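You operate a simulated robot arm through the tools that you are given. There is no shell and no other tool.

You run a simulated two-armed robot. Do the job below in one go: nothing can be reset, and whatever is moved stays where it is left.

TASK
Wind the poster onto the green slim tube.
Fine: lay it in the winder and shut the yellow clamp; afterwards open the clamp and put the roll back on the rack.

The check looks at the end state, three seconds after you hand in, the way a careful person would. Anything else that was tipped, shoved, dropped, spilled or broken makes it a failure.

THE ROBOT
Two 7-joint arms with fingered hands on one trunk that stands fixed in place. Base frame: the origin is at the foot of the trunk, x ahead of it, y to its left, z up. Units: mm, degrees, N and s.
The left shoulder is at [50, 214, 869], the right one opposite. With the tool pointing down near the work surface each hand reaches from about 380 to 880 mm from the base axis, measured 20 degrees to its own side. Payload 3 kg a hand.
The TCP of each hand is the grasp point between the finger pads, 26 mm short of the fingertips. In the tool frame z runs along the fingers and y along their closing line. The gripper opens to 132 mm; its body begins 73 mm behind the TCP. The gripper is a hand of 3 fingers: y runs from the thumb to the fingers, the wrist lies at [0, 0, -229] in the tool frame, and closing takes about 1.5 s.
Orientation is told as [roll, pitch, yaw] about the base's x, y, z axes, in that order, counted from this pose: with the fingers straight down and closing along the base's y, the tool's x points along the base's -x, its y along +y and its z along -z.

THE INTERFACE
- The arms move only by the tool send_rows. It takes "left_deltas", "right_deltas" or both (then of equal length, played together; a hand with none holds still); each is a list of rows, each a list of 7 numbers: the shift along the tool's x, y, z in units of 50 mm (1.0 is 50 mm), then the turn, a rotation vector about the tool's x, y, z in units of 4 degrees (1.0 is 4 degrees), then the finger opening in mm, from 0 to 132. In form: [[tx, ty, tz, rx, ry, rz, hand], ...]. A call has 1 to 20 rows; each row shifts and turns the commanded pose from where the row before left it, along the tool's axes as they then stand. A call with a number of a shift or a turn outside -1 to 1 is refused whole. Each row takes 0.2 s and may step no farther than 50 mm and 8.6 degrees from the row before; otherwise, or with a gripper value out of range, the whole call is refused. A pose out of reach is approached as far as the arm can. The call stops where the force on the tool passes 90 N (or 10 N more than at its start, if that is more) or the arm is blocked; 0.2 s more then pass. The fingers move at their own pace (about 72 mm/s each) and stop on an object; they squeeze with about 21 N. The grip force told is the motor's: it shows also when the fingers shut on nothing. Time passes only in rows, and 0.2 s behind the last, so rows that do not move let the fingers close. The reply holds the time, the measured pose of the TCP, the force on the tool along the base axes, the opening and the grip force, in the units named above and with some noise, with the torque about the TCP (base axes, N m) and any sound that the robot's microphone picked up.
- Cameras (640 x 400 px; columns grow to the right, rows downward): "scene" is now at [35.4, -6.4, 1500.9]; the picture's right is [-0.07, -1.00, 0.00], its down [-0.64, 0.05, -0.77] and it looks along [0.77, -0.06, -0.64] (base axes); focal length 333 px, centre (320, 200). "left" rides on the left gripper at [-62, 3, -92] in its tool frame; the picture's right is [-0.05, -1.00, 0.00], its down [0.83, -0.04, -0.56] and it looks along [0.55, -0.03, 0.83] (tool axes); focal length 230 px, centre (320, 200). "right" rides on the right gripper at [62, 3, -92] in its tool frame; the picture's right is [-0.05, 1.00, 0.00], its down [-0.83, -0.04, -0.56] and it looks along [-0.55, -0.03, 0.83] (tool axes); focal length 230 px, centre (320, 200). There is no depth. A picture from a camera that has moved, and an enlarged one, comes with that camera's place and axes in the base frame and with its lens.
- get_image(camera): a new picture of that camera. It takes no simulated time.
- hand_shape(shape, hand): the hand has 3 fingers and takes this shape, open, in about a second: jaw (thumb against the fingers, like two jaws); tri (thumb and two fingers); tip (a fingertip pinch); poke (one finger out to press); point (the index stretched); flat (the hand flat); cup (the hand cupped); fist (a fist). The gripper value then closes the fingers along that shape, each until it touches; the sizes above hold for jaw. It gives what a move gives, with no picture.
- head_to(pan, tilt): turns the head with the scene camera to pan (to the left, within 86 degrees either way) and tilt (down, from -29 to 69), counted from straight ahead of the robot. It gives what a move gives.
- close_up(camera, box): a new picture of the part [left, top, right, bottom] of that camera's present view, enlarged. It takes no simulated time.
- finish_job(): hands the job in; it is judged then, once.

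Places have to be worked out from the pictures, the camera data and where the tool is seen. Open the grippers and draw the arms clear of the work before you hand the job in, unless the task says otherwise.

The tools are called after "Emit:" as a command line: name --argument value ..., lists and objects as JSON in quotes. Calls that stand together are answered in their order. send_rows: Moves the arms, as the interface text tells. Its arguments: {"type":"object","properties":{"left_deltas":{"type":"array"},"right_deltas":{"type":"array"}},"required":[]} The other tools are called the same way: hand_shape (shape, hand) gives the hand a shape; head_to (pan, tilt) turns the head that bears the scene camera; get_image (camera) takes a picture; close_up (camera, box) takes an enlarged picture of a part of a camera's view; finish_job () hands the job in.

At the start:

```text
t: 0.0
left_ee_pos: [511.8, 146.7, 1209.1]
left_orientation: [-0.1, 0.0, -11.2]
left_force: [-0.3, 0.4, 0.0]
left_wrist_torque: [0.0, 0.01, -0.01]
left_gripper_width: 131.9
left_grip_force: 0.0
left_shape: jaw
right_ee_pos: [454.8, -278.0, 1188.4]
right_orientation: [0.0, 0.0, -11.1]
right_force: [-1.0, -0.8, -0.1]
right_wrist_torque: [-0.02, 0.0, 0.0]
right_gripper_width: 131.8
right_grip_force: 0.0
right_shape: jaw
head pan, tilt (commanded): [-4.1, 39.6]
```

scene: 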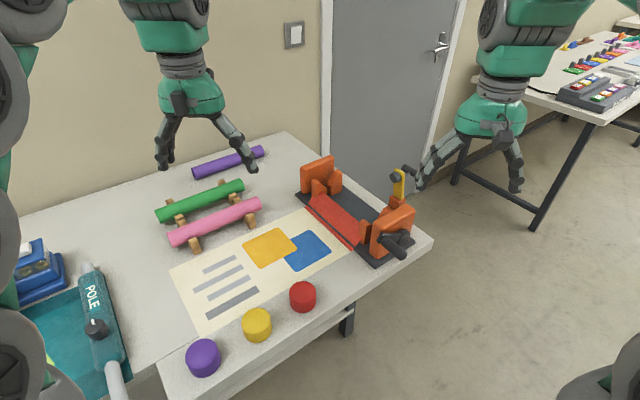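
right: 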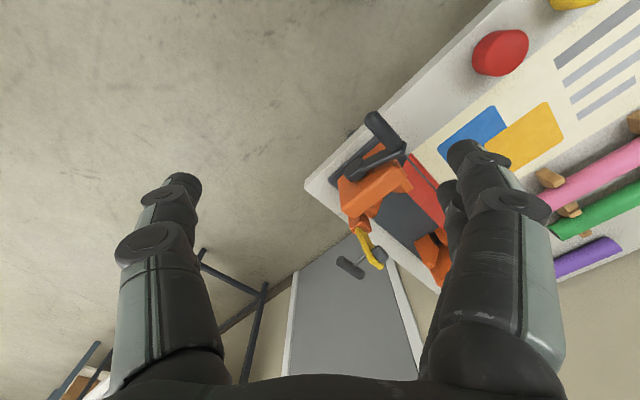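
left: 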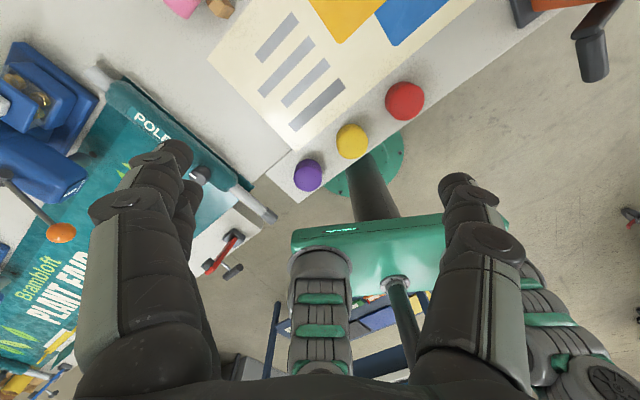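

I will first look closely at the scene: the table seems to hold a rack with green and pink tubes, a purple tube behind, the poster with three paperweights, and the winder with an orange frame, yellow clamp and dark crank.

Emit:
close_up --camera "scene" --box '[280, 130, 440, 270]'

Emit:
close_up --camera "scene" --box '[140, 130, 300, 270]'

Emit:
close_up --camera "scene" --box '[160, 200, 360, 390]'

Emit:
close_up --camera "right" --box '[300, 60, 640, 300]'

```text
2.86 times, centred on (360, 200) of scene
camera zoom: at [35.4, -6.4, 1500.9], right [-0.07, -1.0, 0.0], down [-0.64, 0.05, -0.77], along [0.77, -0.06, -0.64], focal length 950 px, centre (206, 200)
```

zoom: 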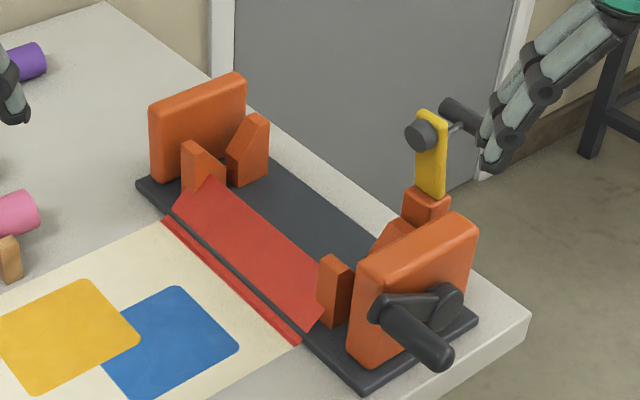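

```text
2.86 times, centred on (220, 200) of scene
camera zoom: at [35.4, -6.4, 1500.9], right [-0.07, -1.0, 0.0], down [-0.64, 0.05, -0.77], along [0.77, -0.06, -0.64], focal length 950 px, centre (606, 200)
```

zoom: 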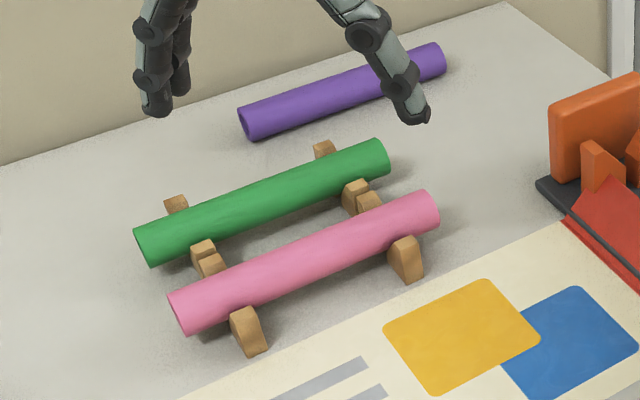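

```text
2.11 times, centred on (260, 295) of scene
camera zoom: at [35.4, -6.4, 1500.9], right [-0.07, -1.0, 0.0], down [-0.64, 0.05, -0.77], along [0.77, -0.06, -0.64], focal length 700 px, centre (446, 0)
```

zoom: 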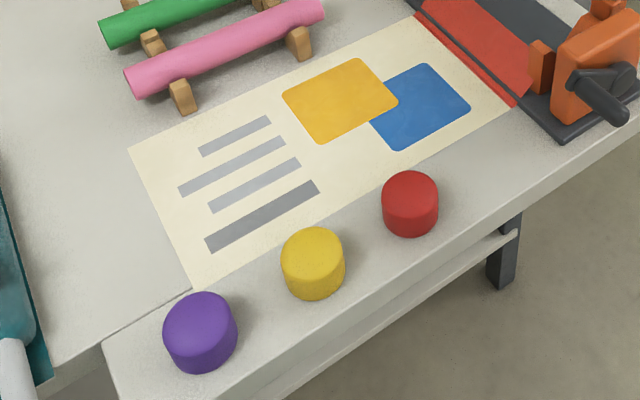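

```text
1.67 times, centred on (470, 180) of right
camera zoom: at [394.6, -262.9, 1280.0], right [0.25, 0.97, 0.0], down [0.81, -0.2, 0.56], along [0.54, -0.14, -0.83], focal length 384 px, centre (70, 233)
```

zoom: 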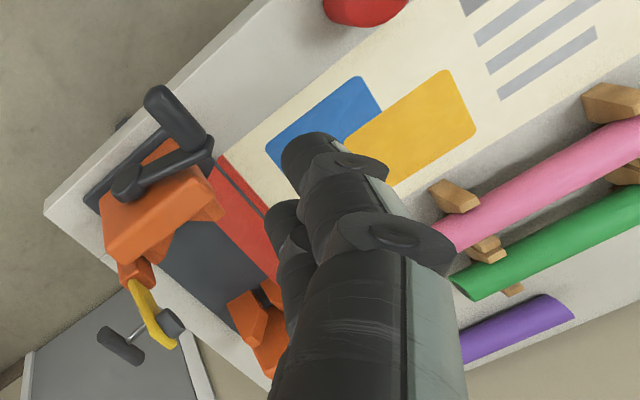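

The winder sits at the right end with its axis across the table, clamp standing open, and the rack holds green and pink tubes along the table. To triangulate heights I move the right hand forward and high over the work for a second viewpoint.

Emit:
send_rows --right_deltas '[[-0.705, 0.456, 0.15, 0, 0, 0, 132], [-0.705, 0.456, 0.15, 0, 0, 0, 132], [-0.705, 0.456, 0.15, 0, 0, 0, 132], [-0.705, 0.456, 0.15, 0, 0, 0, 132], [-0.705, 0.456, 0.15, 0, 0, 0, 132], [0, 0, 0, 0, 0, 0, 132]]'

Emit:
get_image --camera "right"

Emit:
get_image --camera "scene"

```text
t: 1.4
left_ee_pos: [513.3, 145.8, 1208.0]
left_orientation: [0.1, 0.0, -11.2]
left_force: [0.4, 0.5, 0.6]
left_wrist_torque: [0.02, 0.0, 0.0]
left_gripper_width: 132.0
left_grip_force: 0.1
left_shape: jaw
right_ee_pos: [648.6, -201.5, 1151.7]
right_orientation: [0.0, 0.0, -11.2]
right_force: [0.9, -0.4, -0.6]
right_wrist_torque: [0.0, 0.0, 0.03]
right_gripper_width: 131.9
right_grip_force: 0.0
right_shape: jaw
head pan, tilt (commanded): [-4.1, 39.6]
```

```text
taken
camera right: at [588.6, -184.4, 1243.1], right [0.25, 0.97, 0.0], down [0.81, -0.2, 0.56], along [0.54, -0.14, -0.83], focal length 230 px, centre (320, 200)
```

right: 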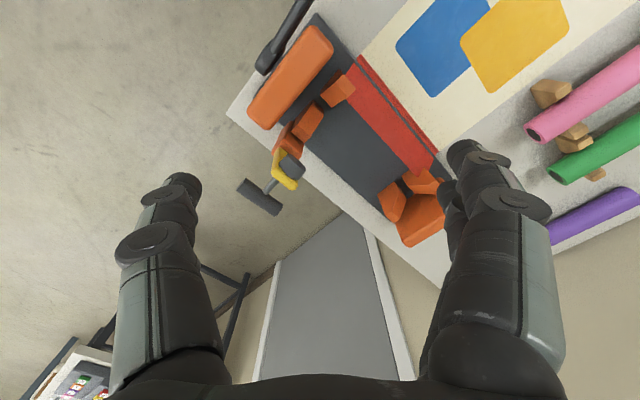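

```text
taken
camera scene: at [35.4, -6.4, 1500.9], right [-0.07, -1.0, 0.0], down [-0.64, 0.05, -0.77], along [0.77, -0.06, -0.64], focal length 333 px, centre (320, 200)
```

scene: 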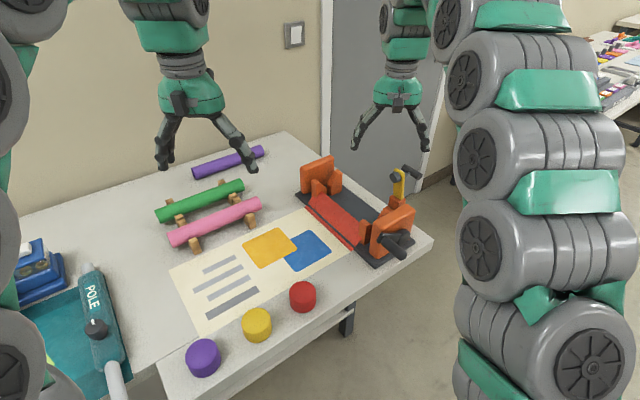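

This view shows the winder from above well; I enlarge it and the tube ends.

Emit:
close_up --camera "right" --box '[220, 0, 460, 260]'

Emit:
close_up --camera "right" --box '[440, 0, 640, 260]'

Emit:
close_up --camera "scene" --box '[290, 140, 430, 270]'

```text
1.54 times, centred on (340, 130) of right
camera zoom: at [588.6, -184.4, 1243.1], right [0.25, 0.97, 0.0], down [0.81, -0.2, 0.56], along [0.54, -0.14, -0.83], focal length 354 px, centre (289, 308)
```

zoom: 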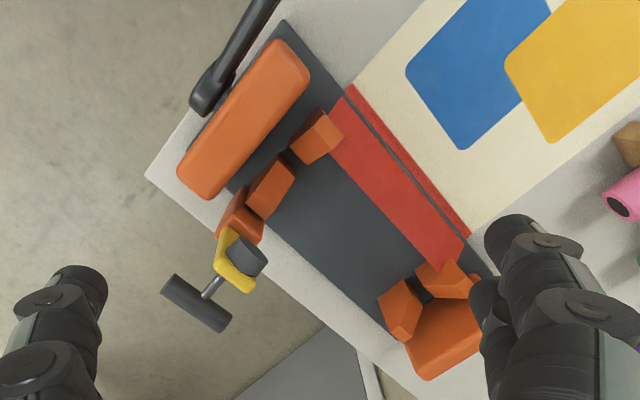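

```text
1.54 times, centred on (540, 130) of right
camera zoom: at [588.6, -184.4, 1243.1], right [0.25, 0.97, 0.0], down [0.81, -0.2, 0.56], along [0.54, -0.14, -0.83], focal length 354 px, centre (-18, 308)
```

zoom: 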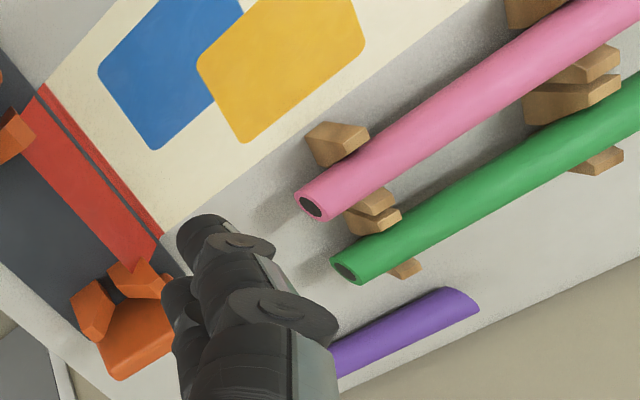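

```text
3.08 times, centred on (360, 205) of scene
camera zoom: at [35.4, -6.4, 1500.9], right [-0.07, -1.0, 0.0], down [-0.64, 0.05, -0.77], along [0.77, -0.06, -0.64], focal length 1024 px, centre (197, 185)
```

zoom: 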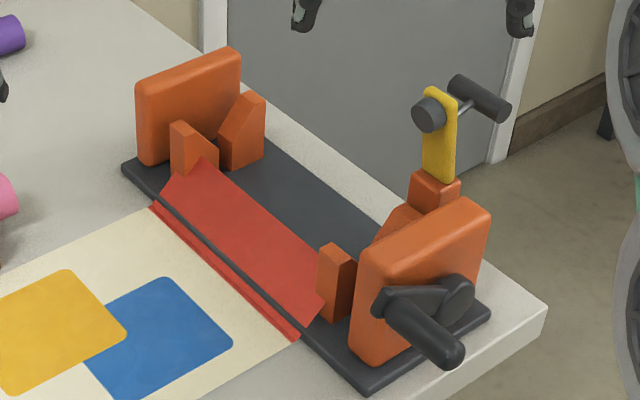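

The triangulation gives table top z≈840, the winder/poster frame turned by about 32°, the green tube axis near z≈878 from about (876,176) to (743,392). Next I bring the left hand forward over the rack and turn it so its closing line lies across the tube, for a closer look.

Emit:
send_rows --left_deltas '[[-0.668, 0.475, 0.432, 0, 0, 0, 132], [-0.668, 0.475, 0.432, 0, 0, 0, 132], [-0.668, 0.475, 0.432, 0, 0, 0, 132], [-0.668, 0.475, 0.432, 0, 0, 0, 132], [-0.668, 0.475, 0.432, 0, 0, 0, 132], [0, 0, 0, 0, 0, 0.975, 100], [0, 0, 0, 0, 0, 0.975, 80], [0, 0, 0, 0, 0, 0.975, 80], [0, 0, 0, 0, 0, 0.975, 80], [0, 0, 0, 0, 0, 0.975, 80], [0, 0, 0, 0, 0, 0.975, 80], [0, 0, 0, 0, 0, 0.975, 80], [0, 0, 0, 0, 0, 0.975, 80], [0, 0, 0, 0, 0, 0.975, 80], [0, 0, 0, 0, 0, 0.975, 80], [0, 0, 0, 0, 0, 0.975, 80], [0, 0, 0, 0, 0, 0.975, 80], [0, 0, 0, 0, 0, 0, 80]]'

Emit:
get_image --camera "left"

Emit:
get_image --camera "scene"

```text
t: 5.2
left_ee_pos: [700.4, 230.0, 1100.5]
left_orientation: [0.0, -0.1, -58.1]
left_force: [0.4, 0.0, -0.2]
left_wrist_torque: [0.02, -0.03, 0.0]
left_gripper_width: 80.3
left_grip_force: 0.0
left_shape: jaw
right_ee_pos: [647.1, -201.1, 1152.3]
right_orientation: [0.0, 0.0, -11.2]
right_force: [0.6, 0.9, -0.7]
right_wrist_torque: [0.0, 0.03, 0.0]
right_gripper_width: 132.0
right_grip_force: 0.0
right_shape: jaw
head pan, tilt (commanded): [-4.1, 39.6]
```

```text
taken
camera left: at [736.3, 179.7, 1191.7], right [-0.82, -0.57, 0.0], down [-0.48, 0.68, 0.56], along [-0.32, 0.46, -0.83], focal length 230 px, centre (320, 200)
```

left: 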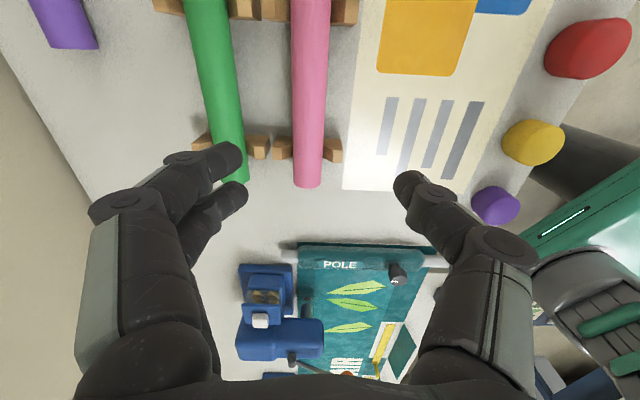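

```text
taken
camera scene: at [35.4, -6.4, 1500.9], right [-0.07, -1.0, 0.0], down [-0.64, 0.05, -0.77], along [0.77, -0.06, -0.64], focal length 333 px, centre (320, 200)
```

scene: 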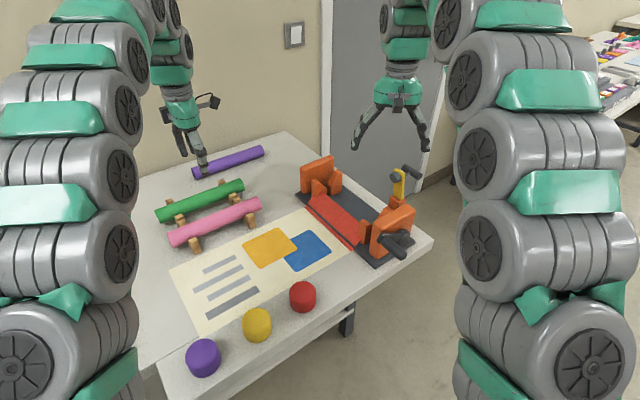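

The left hand now looks across the rack. Close-ups seem to render real detail, so I take tight ones of the winder from both the scene and right cameras to measure the cradle, clamp and crank.

Emit:
close_up --camera "scene" --box '[345, 155, 425, 265]'

Emit:
close_up --camera "scene" --box '[285, 145, 365, 225]'

Emit:
close_up --camera "right" --box '[225, 20, 365, 140]'

Emit:
close_up --camera "right" --box '[340, 110, 460, 260]'

Emit:
close_up --camera "left" --box '[150, 0, 370, 200]'

```text
3.64 times, centred on (385, 210) of scene
camera zoom: at [35.4, -6.4, 1500.9], right [-0.07, -1.0, 0.0], down [-0.64, 0.05, -0.77], along [0.77, -0.06, -0.64], focal length 1210 px, centre (84, 164)
```

zoom: 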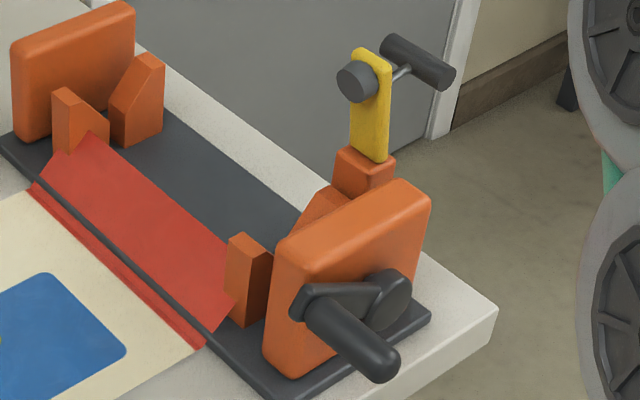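

```text
5.00 times, centred on (325, 185) of scene
camera zoom: at [35.4, -6.4, 1500.9], right [-0.07, -1.0, 0.0], down [-0.64, 0.05, -0.77], along [0.77, -0.06, -0.64], focal length 1663 px, centre (295, 275)
```

zoom: 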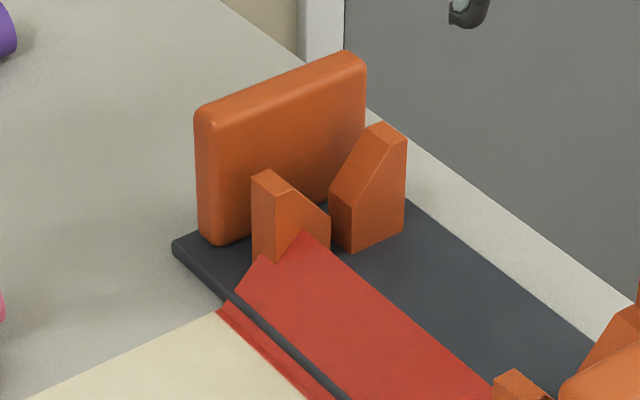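

```text
3.33 times, centred on (295, 80) of right
camera zoom: at [588.3, -184.7, 1243.1], right [0.25, 0.97, 0.0], down [0.81, -0.2, 0.56], along [0.54, -0.14, -0.83], focal length 767 px, centre (403, 600)
```

zoom: 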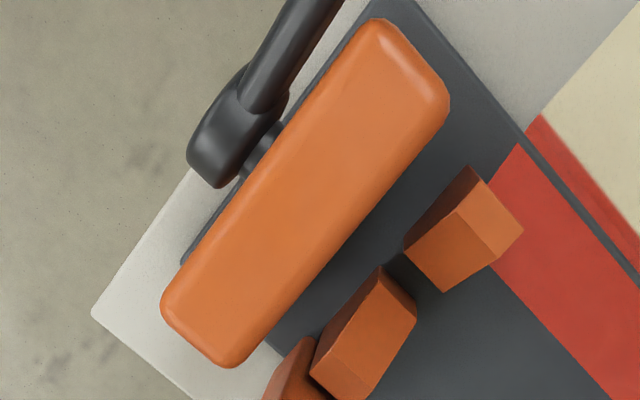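

```text
2.67 times, centred on (400, 185) of right
camera zoom: at [588.3, -184.7, 1243.1], right [0.25, 0.97, 0.0], down [0.81, -0.2, 0.56], along [0.54, -0.14, -0.83], focal length 614 px, centre (107, 240)
```

zoom: 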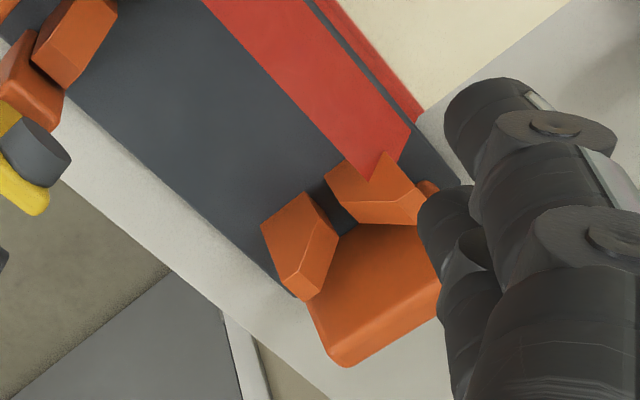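

```text
2.00 times, centred on (260, 100) of left
camera zoom: at [736.3, 179.7, 1191.7], right [-0.82, -0.57, 0.0], down [-0.48, 0.68, 0.56], along [-0.32, 0.46, -0.83], focal length 460 px, centre (440, 400)
```

zoom: 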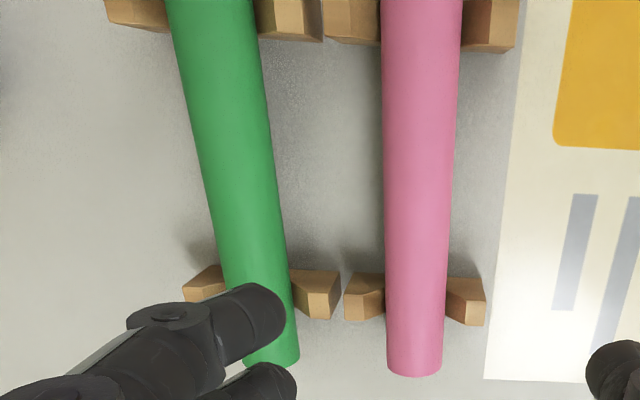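

The cradle sits at winder-local b≈78 with the tube axis near z≈901, and the middle of the cradle comes out near (750,−148), which is near the limit of the left arm. I first draw the right arm back and test whether the empty left hand can reach a hover pose over the winder.

Emit:
send_rows --right_deltas '[[0.8, -0.3, -0.1, 0, 0, 0, 132], [0.8, -0.3, -0.1, 0, 0, 0, 132], [0.8, -0.3, -0.1, 0, 0, 0, 132], [0.8, -0.3, -0.1, 0, 0, 0, 132], [0.8, -0.3, 0, 0, 0, 0, 132], [0.8, -0.3, 0, 0, 0, 0, 132]]'

Emit:
send_rows --left_deltas '[[-0.838, -0.404, 0.15, 0, 0, 0, 80], [-0.838, -0.404, 0.15, 0, 0, 0, 80], [-0.838, -0.404, 0.15, 0, 0, 0, 80], [-0.838, -0.404, 0.15, 0, 0, 0, 80], [-0.838, -0.404, 0.15, 0, 0, 0, 80], [-0.838, -0.404, 0.15, 0, 0, 0, 80], [-0.838, -0.404, 0.15, 0, 0, 0, 80], [-0.838, -0.404, 0.15, 0, 0, 0, 80], [0, 0, 0, 0, 0, 0, 80]]'

Emit:
get_image --camera "scene"

```text
t: 6.6
left_ee_pos: [699.8, 230.5, 1099.6]
left_orientation: [0.1, -0.1, -58.0]
left_force: [-0.8, 0.7, -0.2]
left_wrist_torque: [0.0, 0.0, 0.03]
left_gripper_width: 80.5
left_grip_force: 0.0
left_shape: jaw
right_ee_pos: [396.3, -243.9, 1170.2]
right_orientation: [0.0, 0.0, -11.3]
right_force: [-0.2, 0.1, 0.2]
right_wrist_torque: [0.03, -0.03, 0.0]
right_gripper_width: 131.7
right_grip_force: 0.0
right_shape: jaw
head pan, tilt (commanded): [-4.1, 39.6]
```

```text
t: 8.6
left_ee_pos: [715.9, -122.2, 1026.0]
left_orientation: [0.0, -0.1, -58.1]
left_force: [-0.7, 0.2, -0.9]
left_wrist_torque: [0.05, 0.01, 0.03]
left_gripper_width: 80.3
left_grip_force: 0.0
left_shape: jaw
left hand out of reach, approached as far as the arm can: row 6, 7
right_ee_pos: [397.0, -244.3, 1168.7]
right_orientation: [0.0, 0.0, -11.1]
right_force: [0.7, -0.3, 0.3]
right_wrist_torque: [-0.01, 0.02, -0.02]
right_gripper_width: 132.0
right_grip_force: 0.0
right_shape: jaw
head pan, tilt (commanded): [-4.1, 39.6]
```

```text
taken
camera scene: at [35.3, -6.4, 1500.9], right [-0.07, -1.0, 0.0], down [-0.64, 0.05, -0.77], along [0.77, -0.06, -0.64], focal length 333 px, centre (320, 200)
```

scene: 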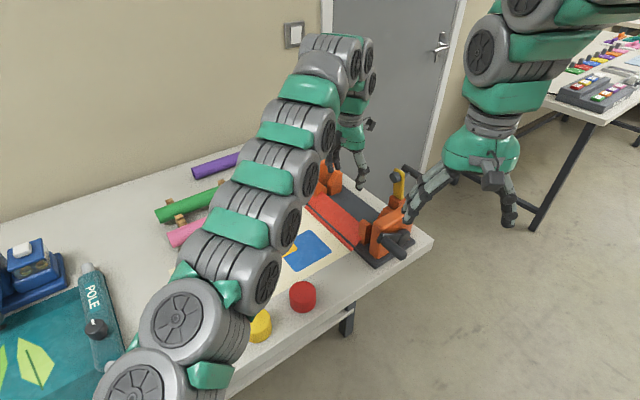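

The left arm maxes out at about 840 mm shoulder-to-wrist, so a vertical hand cannot hover over the winder; tilting the hand ~25° with the wrist toward the trunk will bring it in reach. I go back toward the rack by reversing the path.

Emit:
send_rows --left_deltas '[[0.838, 0.404, -0.15, 0, 0, 0, 80], [0.838, 0.404, -0.15, 0, 0, 0, 80], [0.838, 0.404, -0.15, 0, 0, 0, 80], [0.838, 0.404, -0.15, 0, 0, 0, 80], [0.838, 0.404, -0.15, 0, 0, 0, 80], [0.838, 0.404, -0.15, 0, 0, 0, 80], [0.838, 0.404, -0.15, 0, 0, 0, 80], [0.838, 0.404, -0.15, 0, 0, 0, 80], [0, 0, 0, 0, 0, 0, 80]]'

```text
t: 10.6
left_ee_pos: [677.7, 249.0, 1085.0]
left_orientation: [-0.1, 0.1, -58.1]
left_force: [-0.3, 0.0, 0.1]
left_wrist_torque: [0.0, 0.01, -0.01]
left_gripper_width: 80.3
left_grip_force: 0.1
left_shape: jaw
right_ee_pos: [396.3, -244.0, 1169.1]
right_orientation: [0.1, 0.0, -11.3]
right_force: [0.1, 0.0, -0.3]
right_wrist_torque: [-0.01, -0.01, 0.0]
right_gripper_width: 132.2
right_grip_force: 0.0
right_shape: jaw
head pan, tilt (commanded): [-4.1, 39.6]
```

The commanded pose is clipped at the reach limit. Now I tilt the left hand 25° along the tube's direction and move to hover over the green tube near (800,298,1000).

Emit:
send_rows --left_deltas '[[0, 0, 0, 0, -0.893, 0, 80], [0, 0, 0, 0, -0.893, 0, 80], [0, 0, 0, 0, -0.893, 0, 80], [0, 0, 0, 0, -0.893, 0, 80], [0, 0, 0, 0, -0.893, 0, 80], [0, 0, 0, 0, -0.893, 0, 80], [0, 0, 0, 0, -0.892, 0, 80], [0.075, 0.6485, 0.4335, 0, 0, 0, 80], [0.075, 0.6485, 0.4335, 0, 0, 0, 80], [0.075, 0.6485, 0.4335, 0, 0, 0, 80], [0.075, 0.6485, 0.4335, 0, 0, 0, 80], [0, 0, 0, 0, 0, 0, 80]]'

Emit:
get_image --camera "left"

Emit:
close_up --camera "scene" --box '[130, 120, 290, 260]'

```text
t: 13.2
left_ee_pos: [798.6, 296.9, 997.6]
left_orientation: [0.0, -24.9, -58.0]
left_force: [-0.7, -0.1, 0.6]
left_wrist_torque: [0.01, 0.04, -0.02]
left_gripper_width: 80.3
left_grip_force: 0.0
left_shape: jaw
right_ee_pos: [396.4, -243.7, 1169.6]
right_orientation: [0.1, -0.1, -11.2]
right_force: [-0.2, 0.0, 0.1]
right_wrist_torque: [0.01, -0.02, 0.01]
right_gripper_width: 131.9
right_grip_force: 0.1
right_shape: jaw
head pan, tilt (commanded): [-4.1, 39.6]
```

```text
taken
camera left: at [811.3, 284.7, 1107.0], right [-0.82, -0.57, 0.02], down [-0.56, 0.81, 0.15], along [-0.1, 0.11, -0.99], focal length 230 px, centre (320, 200)
```

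left: 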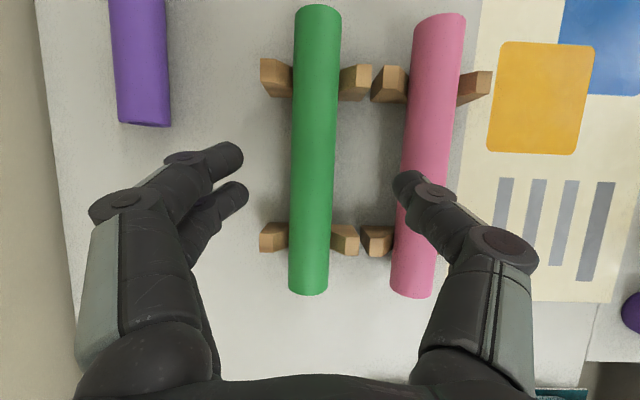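

```text
2.86 times, centred on (210, 190) of scene
camera zoom: at [35.4, -6.4, 1500.9], right [-0.07, -1.0, 0.0], down [-0.64, 0.05, -0.77], along [0.77, -0.06, -0.64], focal length 950 px, centre (634, 229)
```

zoom: 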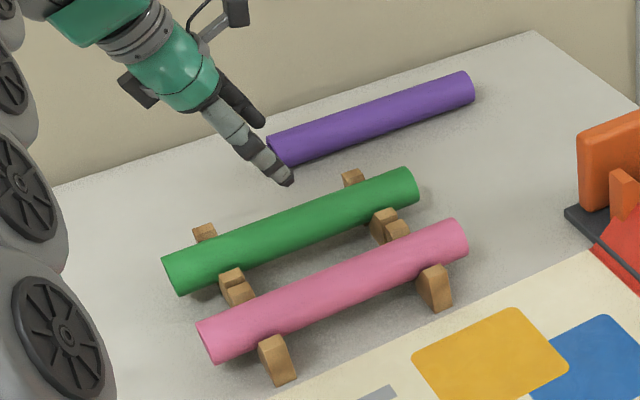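

From this near-vertical view the tube runs from about (881,178) to (746,393), mid (814,285), and the TCP is nearly over its axis. A tight close-up will give its diameter and the fingers' clearance.

Emit:
close_up --camera "left" --box '[240, 0, 500, 160]'

Emit:
close_up --camera "left" --box '[160, 150, 480, 310]'

Emit:
close_up --camera "scene" --box '[155, 170, 255, 250]'

```text
2.46 times, centred on (370, 80) of left
camera zoom: at [811.3, 284.7, 1107.0], right [-0.82, -0.57, 0.02], down [-0.56, 0.81, 0.15], along [-0.1, 0.11, -0.99], focal length 566 px, centre (197, 495)
```

zoom: 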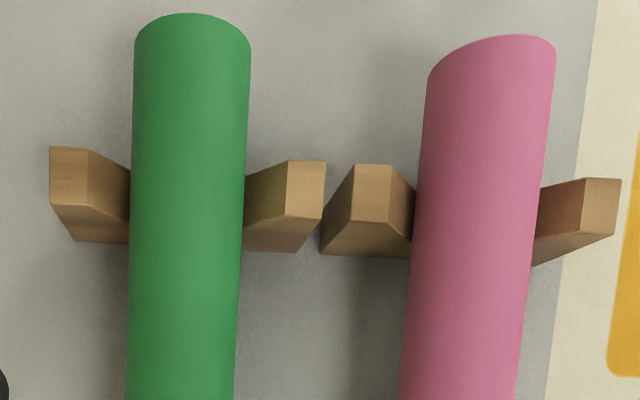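

```text
2.00 times, centred on (320, 230) of left
camera zoom: at [811.3, 284.7, 1107.0], right [-0.82, -0.57, 0.02], down [-0.56, 0.81, 0.15], along [-0.1, 0.11, -0.99], focal length 460 px, centre (320, 140)
```

zoom: 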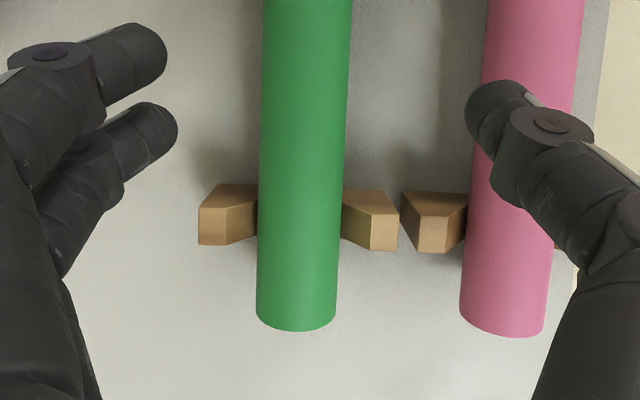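

```text
5.00 times, centred on (205, 210) of scene
camera zoom: at [35.4, -6.4, 1500.9], right [-0.07, -1.0, 0.0], down [-0.64, 0.05, -0.77], along [0.77, -0.06, -0.64], focal length 1663 px, centre (895, 150)
```

zoom: 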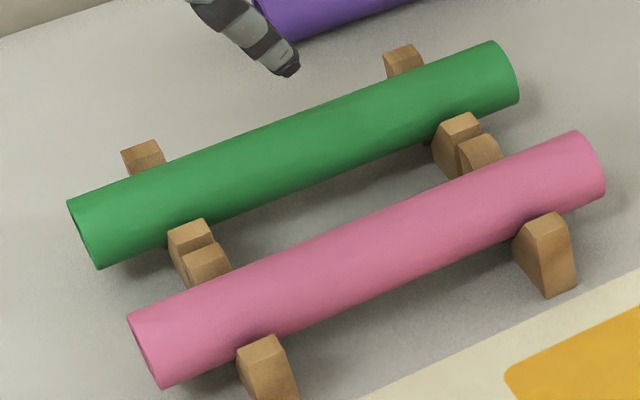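

The tube is about 41 mm thick with its axis at z≈879. I shift ~7 mm along the closing line and descend to z≈930 first, then recheck.

Emit:
send_rows --left_deltas '[[0.27, 0.07, 0.65, 0, 0, 0, 80], [0.25, 0.07, 0.6, 0, 0, 0, 80], [0, 0, 0, 0, 0, 0, 80]]'

Emit:
get_image --camera "left"

Emit:
close_up --camera "scene" --box '[130, 120, 290, 260]'

```text
t: 14.0
left_ee_pos: [805.2, 299.0, 930.7]
left_orientation: [0.0, -25.0, -58.0]
left_force: [0.5, -0.9, 0.9]
left_wrist_torque: [0.04, 0.0, -0.01]
left_gripper_width: 80.4
left_grip_force: 0.0
left_shape: jaw
right_ee_pos: [394.9, -243.1, 1169.2]
right_orientation: [0.1, 0.0, -11.2]
right_force: [-0.3, -0.4, 0.4]
right_wrist_torque: [-0.01, 0.0, 0.0]
right_gripper_width: 131.9
right_grip_force: 0.0
right_shape: jaw
head pan, tilt (commanded): [-4.1, 39.6]
```

```text
taken
camera left: at [817.6, 287.2, 1040.2], right [-0.82, -0.57, 0.02], down [-0.56, 0.81, 0.15], along [-0.1, 0.11, -0.99], focal length 230 px, centre (320, 200)
```

left: 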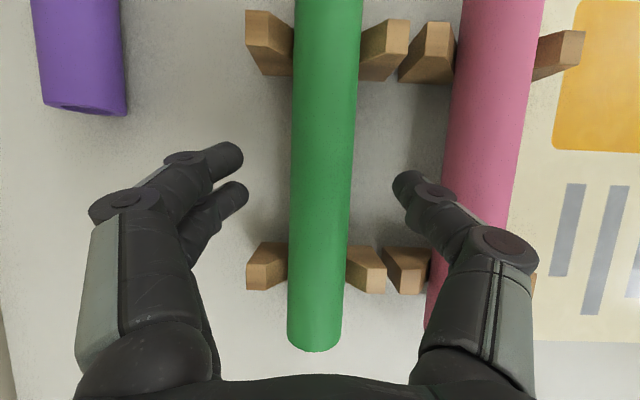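

```text
2.86 times, centred on (210, 190) of scene
camera zoom: at [35.3, -6.4, 1500.9], right [-0.07, -1.0, 0.0], down [-0.64, 0.05, -0.77], along [0.77, -0.06, -0.64], focal length 950 px, centre (634, 229)
```

zoom: 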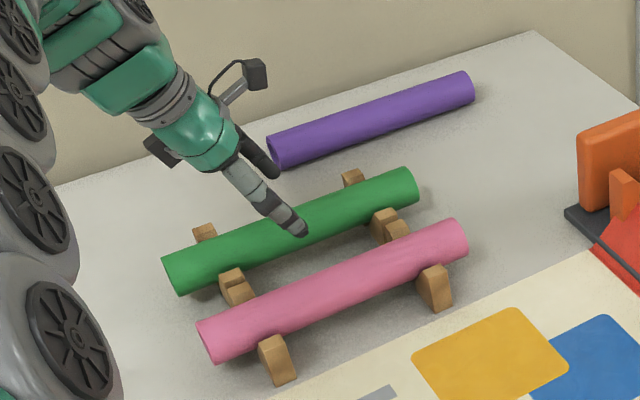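

The tube is centred between the fingers. I measure its apparent width more exactly to pin down its axis height.

Emit:
close_up --camera "left" --box '[260, 150, 380, 225]'

Emit:
close_up --camera "left" --box '[240, 230, 440, 370]'

```text
5.33 times, centred on (320, 188) of left
camera zoom: at [817.6, 287.2, 1040.2], right [-0.82, -0.57, 0.02], down [-0.56, 0.81, 0.15], along [-0.1, 0.11, -0.99], focal length 1227 px, centre (320, 267)
```

zoom: 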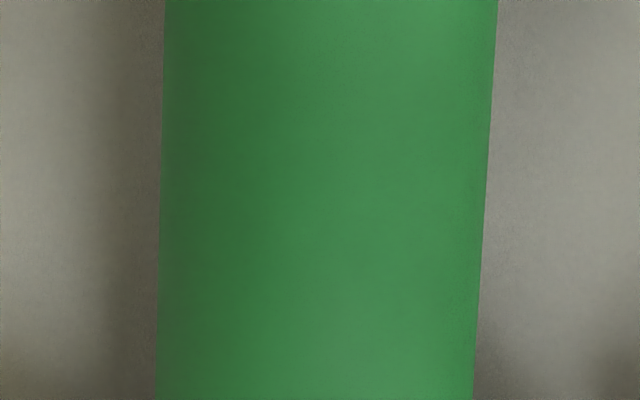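

```text
2.86 times, centred on (340, 300) of left
camera zoom: at [817.6, 287.2, 1040.2], right [-0.82, -0.57, 0.02], down [-0.56, 0.81, 0.15], along [-0.1, 0.11, -0.99], focal length 657 px, centre (263, -86)
```

zoom: 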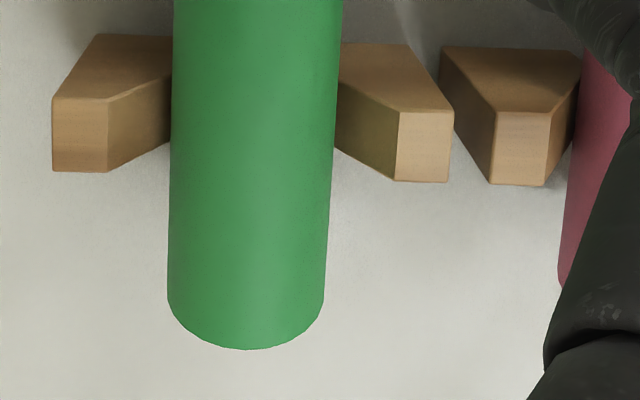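

The widths from two heights give radius ≈21 mm and axis z≈880. I descend to TCP z≈892 and close on the tube.

Emit:
send_rows --left_deltas '[[0.16, -0.03, 0.35, 0, 0, 0, 80], [0.16, -0.018, 0.35, 0, 0, 0, 80], [0, 0, 0, 0, 0, 0, 80], [0, 0, 0, 0, 0, 0, 60], [0, 0, 0, 0, 0, 0, 50], [0, 0, 0, 0, 0, 0, 40], [0, 0, 0, 0, 0, 0, 30], [0, 0, 0, 0, 0, 0, 30], [0, 0, 0, 0, 0, 0, 30], [0, 0, 0, 0, 0, 0, 30]]'

Emit:
get_image --camera "left"

Emit:
close_up --camera "scene" --box '[130, 120, 290, 260]'

```text
t: 16.2
left_ee_pos: [803.6, 295.8, 892.6]
left_orientation: [0.0, -25.0, -58.0]
left_force: [0.0, 0.2, 0.5]
left_wrist_torque: [0.03, 0.02, 0.01]
left_gripper_width: 37.4
left_grip_force: 21.1
left_shape: jaw
right_ee_pos: [395.4, -244.2, 1168.5]
right_orientation: [0.1, 0.0, -11.2]
right_force: [0.2, 0.5, -0.7]
right_wrist_torque: [0.02, -0.02, -0.02]
right_gripper_width: 131.9
right_grip_force: 0.1
right_shape: jaw
head pan, tilt (commanded): [-4.1, 39.6]
```

```text
taken
camera left: at [816.2, 283.7, 1002.1], right [-0.82, -0.57, 0.02], down [-0.56, 0.81, 0.15], along [-0.1, 0.11, -0.99], focal length 230 px, centre (320, 200)
```

left: 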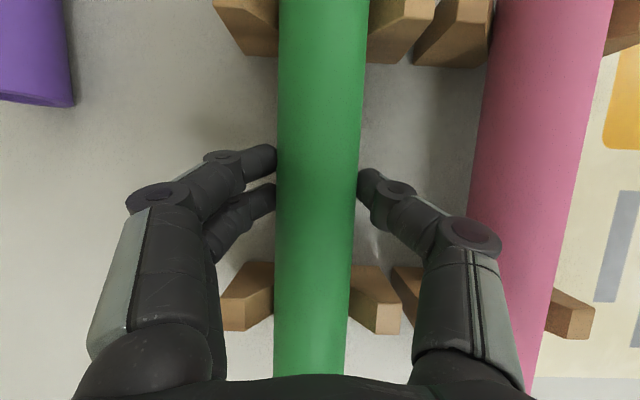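

```text
2.86 times, centred on (210, 190) of scene
camera zoom: at [35.4, -6.4, 1500.9], right [-0.07, -1.0, 0.0], down [-0.64, 0.05, -0.77], along [0.77, -0.06, -0.64], focal length 950 px, centre (634, 229)
```

zoom: 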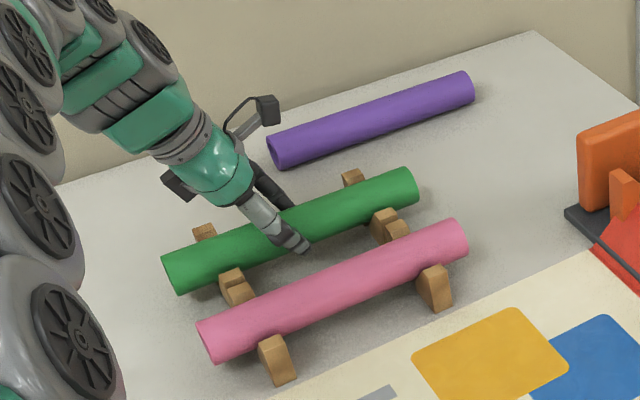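

Grip holds at 21 N on the tube. I lift straight up by 30 mm and check that the tube comes level.

Emit:
send_rows --left_deltas '[[-0.085, 0, -0.18, 0, 0, 0, 30], [-0.085, 0, -0.18, 0, 0, 0, 30], [-0.085, 0, -0.18, 0, 0, 0, 30], [0, 0, 0, 0, 0, 0, 30]]'

Emit:
close_up --camera "scene" --box '[130, 120, 290, 260]'

Emit:
get_image --camera "left"

```text
t: 17.2
left_ee_pos: [803.4, 297.4, 922.8]
left_orientation: [0.0, -25.0, -58.0]
left_force: [-0.2, -0.2, -1.1]
left_wrist_torque: [0.03, 0.02, 0.02]
left_gripper_width: 37.8
left_grip_force: 20.9
left_shape: jaw
right_ee_pos: [397.2, -244.3, 1169.8]
right_orientation: [0.0, 0.1, -11.1]
right_force: [-0.1, 0.1, 0.1]
right_wrist_torque: [-0.02, -0.01, -0.01]
right_gripper_width: 132.1
right_grip_force: 0.1
right_shape: jaw
head pan, tilt (commanded): [-4.1, 39.6]
```

```text
2.86 times, centred on (210, 190) of scene
camera zoom: at [35.4, -6.4, 1500.9], right [-0.07, -1.0, 0.0], down [-0.64, 0.05, -0.77], along [0.77, -0.06, -0.64], focal length 950 px, centre (634, 229)
```

zoom: 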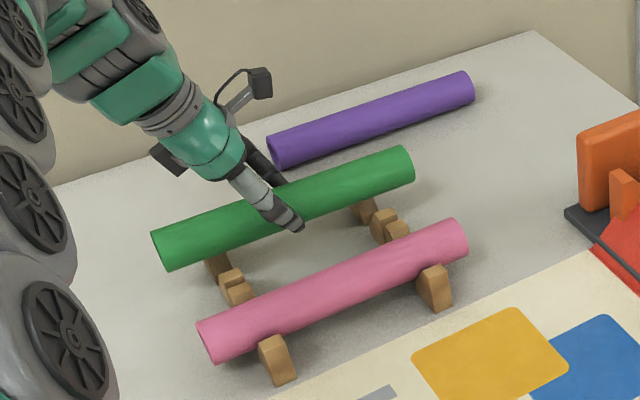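

```text
taken
camera left: at [816.5, 284.0, 1031.4], right [-0.82, -0.57, 0.02], down [-0.56, 0.81, 0.15], along [-0.1, 0.11, -0.99], focal length 230 px, centre (320, 200)
```

left: 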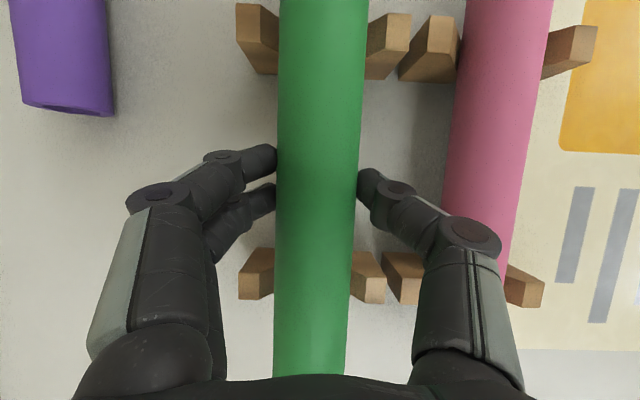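

The tube is held level. I raise it clear, carry it back to a mid position near (660,60,1030) and begin turning it 90° about the vertical.

Emit:
send_rows --left_deltas '[[-0.254, 0, -0.544, 0, 0, 0, 30], [-0.254, 0, -0.544, 0, 0, 0, 30], [-0.254, 0, -0.544, 0, 0, 0, 30], [-0.345, -0.7055, 0.107, 0, 0, 0, 30], [-0.345, -0.7055, 0.107, 0, 0, 0, 30], [-0.345, -0.7055, 0.107, 0, 0, 0, 30], [-0.345, -0.7055, 0.107, 0, 0, 0, 30], [-0.345, -0.7055, 0.107, 0, 0, 0, 30], [-0.345, -0.7055, 0.107, 0, 0, 0, 30], [-0.345, -0.7055, 0.107, 0, 0, 0, 30], [0, 0, 0, -0.4134, 0, -0.8866, 30], [0, 0, 0, -0.4134, 0, -0.8866, 30], [0, 0, 0, -0.4134, 0, -0.8866, 30], [0, 0, 0, -0.4134, 0, -0.8866, 30], [0, 0, 0, -0.4134, 0, -0.8866, 30], [0, 0, 0, -0.4134, 0, -0.8866, 30], [0, 0, 0, -0.4134, 0, -0.8866, 30], [0, 0, 0, -0.4134, 0, -0.8866, 30]]'

Emit:
get_image --camera "scene"

```text
t: 21.0
left_ee_pos: [660.3, 60.9, 1029.9]
left_orientation: [0.1, -25.0, -26.7]
left_force: [0.0, 0.4, -0.6]
left_wrist_torque: [-0.03, 0.02, 0.01]
left_gripper_width: 37.3
left_grip_force: 21.1
left_shape: jaw
right_ee_pos: [395.8, -243.7, 1170.3]
right_orientation: [0.0, 0.0, -11.2]
right_force: [-0.3, -0.3, -0.5]
right_wrist_torque: [0.0, -0.02, 0.01]
right_gripper_width: 132.0
right_grip_force: 0.2
right_shape: jaw
head pan, tilt (commanded): [-4.1, 39.6]
```

```text
taken
camera scene: at [35.4, -6.4, 1500.9], right [-0.07, -1.0, 0.0], down [-0.64, 0.05, -0.77], along [0.77, -0.06, -0.64], focal length 333 px, centre (320, 200)
```

scene: 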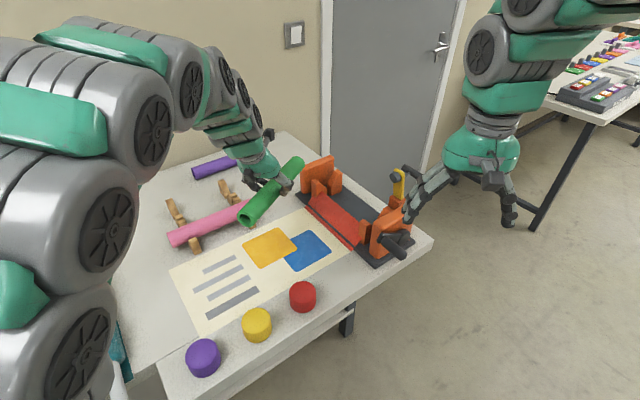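

Turn is at −26.7° and the tube is steady. I continue the turn to +32°.

Emit:
send_rows --left_deltas '[[0, 0, 0, -0.4134, 0, -0.8866, 30], [0, 0, 0, -0.4134, 0, -0.8866, 30], [0, 0, 0, -0.4134, 0, -0.8866, 30], [0, 0, 0, -0.4134, 0, -0.8866, 30], [0, 0, 0, -0.4134, 0, -0.8866, 30], [0, 0, 0, -0.4134, 0, -0.8866, 30], [0, 0, 0, -0.4134, 0, -0.8866, 30], [0, 0, 0, -0.4134, 0, -0.8866, 30], [0, 0, 0, -0.4134, 0, -0.8866, 30], [0, 0, 0, -0.4134, 0, -0.8866, 30], [0, 0, 0, -0.4134, 0, -0.8866, 30], [0, 0, 0, -0.4134, 0, -0.8866, 30], [0, 0, 0, -0.4134, 0, -0.8866, 30], [0, 0, 0, -0.4134, 0, -0.8866, 30], [0, 0, 0, -0.4134, 0, -0.8866, 30], [0, 0, 0, 0, 0, 0, 30]]'

Emit:
get_image --camera "scene"

Emit:
get_image --camera "left"

```text
t: 24.4
left_ee_pos: [659.8, 60.2, 1029.1]
left_orientation: [0.0, -24.8, 32.0]
left_force: [0.1, -0.5, -0.2]
left_wrist_torque: [-0.02, 0.02, 0.0]
left_gripper_width: 37.6
left_grip_force: 21.2
left_shape: jaw
right_ee_pos: [397.0, -244.0, 1169.5]
right_orientation: [0.0, 0.0, -11.2]
right_force: [-0.2, 0.5, 0.3]
right_wrist_torque: [-0.03, -0.01, 0.01]
right_gripper_width: 131.8
right_grip_force: 0.1
right_shape: jaw
head pan, tilt (commanded): [-4.1, 39.6]
```

```text
taken
camera scene: at [35.4, -6.4, 1500.9], right [-0.07, -1.0, 0.0], down [-0.64, 0.05, -0.77], along [0.77, -0.06, -0.64], focal length 333 px, centre (320, 200)
```

scene: 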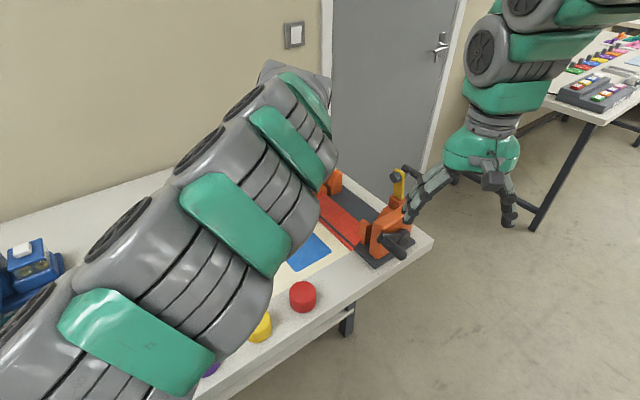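

```text
taken
camera left: at [673.6, 72.7, 1138.8], right [0.57, -0.82, 0.02], down [-0.81, -0.56, 0.15], along [-0.11, -0.11, -0.99], focal length 230 px, centre (320, 200)
```

left: 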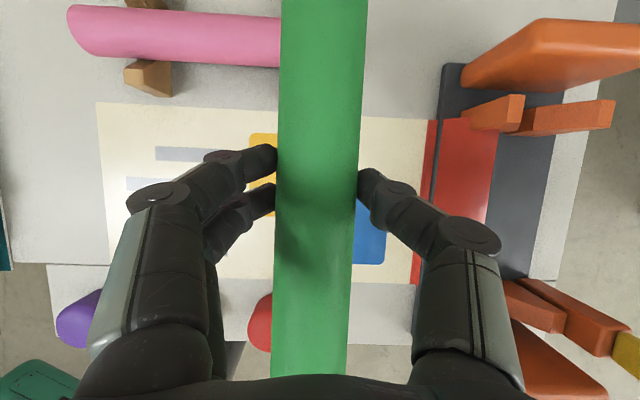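

The left camera now looks almost straight down at the winder with the tube in hand. I take close-ups to refine the cradle position.

Emit:
close_up --camera "left" --box '[400, 0, 640, 150]'

Emit:
close_up --camera "left" --box '[400, 250, 640, 400]'

```text
2.67 times, centred on (520, 75) of left
camera zoom: at [673.6, 72.7, 1138.8], right [0.57, -0.82, 0.02], down [-0.81, -0.56, 0.15], along [-0.11, -0.11, -0.99], focal length 614 px, centre (-213, 533)
```

zoom: 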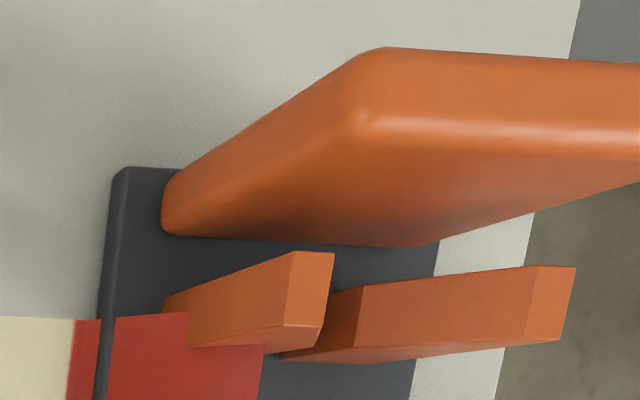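

```text
2.67 times, centred on (520, 325) of left
camera zoom: at [673.6, 72.7, 1138.8], right [0.57, -0.82, 0.02], down [-0.81, -0.56, 0.15], along [-0.11, -0.11, -0.99], focal length 614 px, centre (-213, -133)
```

zoom: 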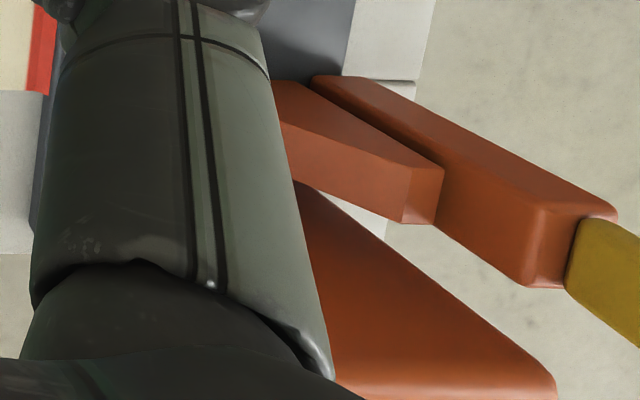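

The far cheek and V-blocks confirm the 32° frame; relative sighting will be best at a low hover. I place the right hand to the right of the winder so its camera can watch the gap between the left palm and the open clamp.

Emit:
send_rows --right_deltas '[[-0.787, -0.5375, 0.2, 0, 0, 0, 132], [-0.787, -0.5375, 0.2, 0, 0, 0, 132], [-0.787, -0.5375, 0.2, 0, 0, 0, 132], [-0.787, -0.5375, 0.2, 0, 0, 0, 132], [0, 0, 0, 0, 0, -0.96, 132], [0, 0, 0, 0, 0, -0.96, 132], [0, 0, 0, 0, 0, -0.96, 132], [0, 0, 0, 0, 0, -0.96, 132], [0, 0, 0, 0, 0, -0.96, 132], [0, 0, 0, 0, 0, -0.96, 132], [0, 0, 0, 0, 0, -0.96, 132], [0, 0, 0, 0, 0, -0.96, 132], [0, 0, 0, 0, 0, -0.96, 132], [0, 0, 0, 0, 0, -0.96, 132], [0, 0, 0, 0, 0, -0.96, 132], [0, 0, 0, 0, 0, -0.96, 132], [0, 0, 0, 0, -1, 0, 132], [0, 0, 0, 0, -1, 0, 132], [0, 0, 0, 0, -1, 0, 132], [0, 0, 0, 0, -1, 0, 132]]'

Emit:
get_image --camera "right"

```text
t: 28.6
left_ee_pos: [659.5, 60.2, 1029.4]
left_orientation: [-0.1, -24.9, 32.0]
left_force: [0.0, -0.3, -0.2]
left_wrist_torque: [-0.03, 0.01, -0.01]
left_gripper_width: 37.4
left_grip_force: 20.8
left_shape: jaw
right_ee_pos: [528.8, -379.8, 1131.6]
right_orientation: [0.0, -16.1, 34.9]
right_force: [0.2, 0.0, -0.6]
right_wrist_torque: [0.0, -0.04, -0.02]
right_gripper_width: 132.1
right_grip_force: 0.0
right_shape: jaw
head pan, tilt (commanded): [-4.1, 39.6]
```

```text
taken
camera right: at [458.2, -424.3, 1201.8], right [-0.53, 0.85, 0.01], down [0.55, 0.33, 0.76], along [0.64, 0.41, -0.65], focal length 230 px, centre (320, 200)
```

right: 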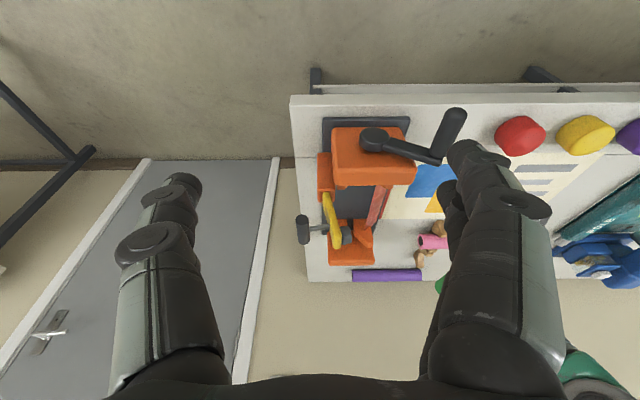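

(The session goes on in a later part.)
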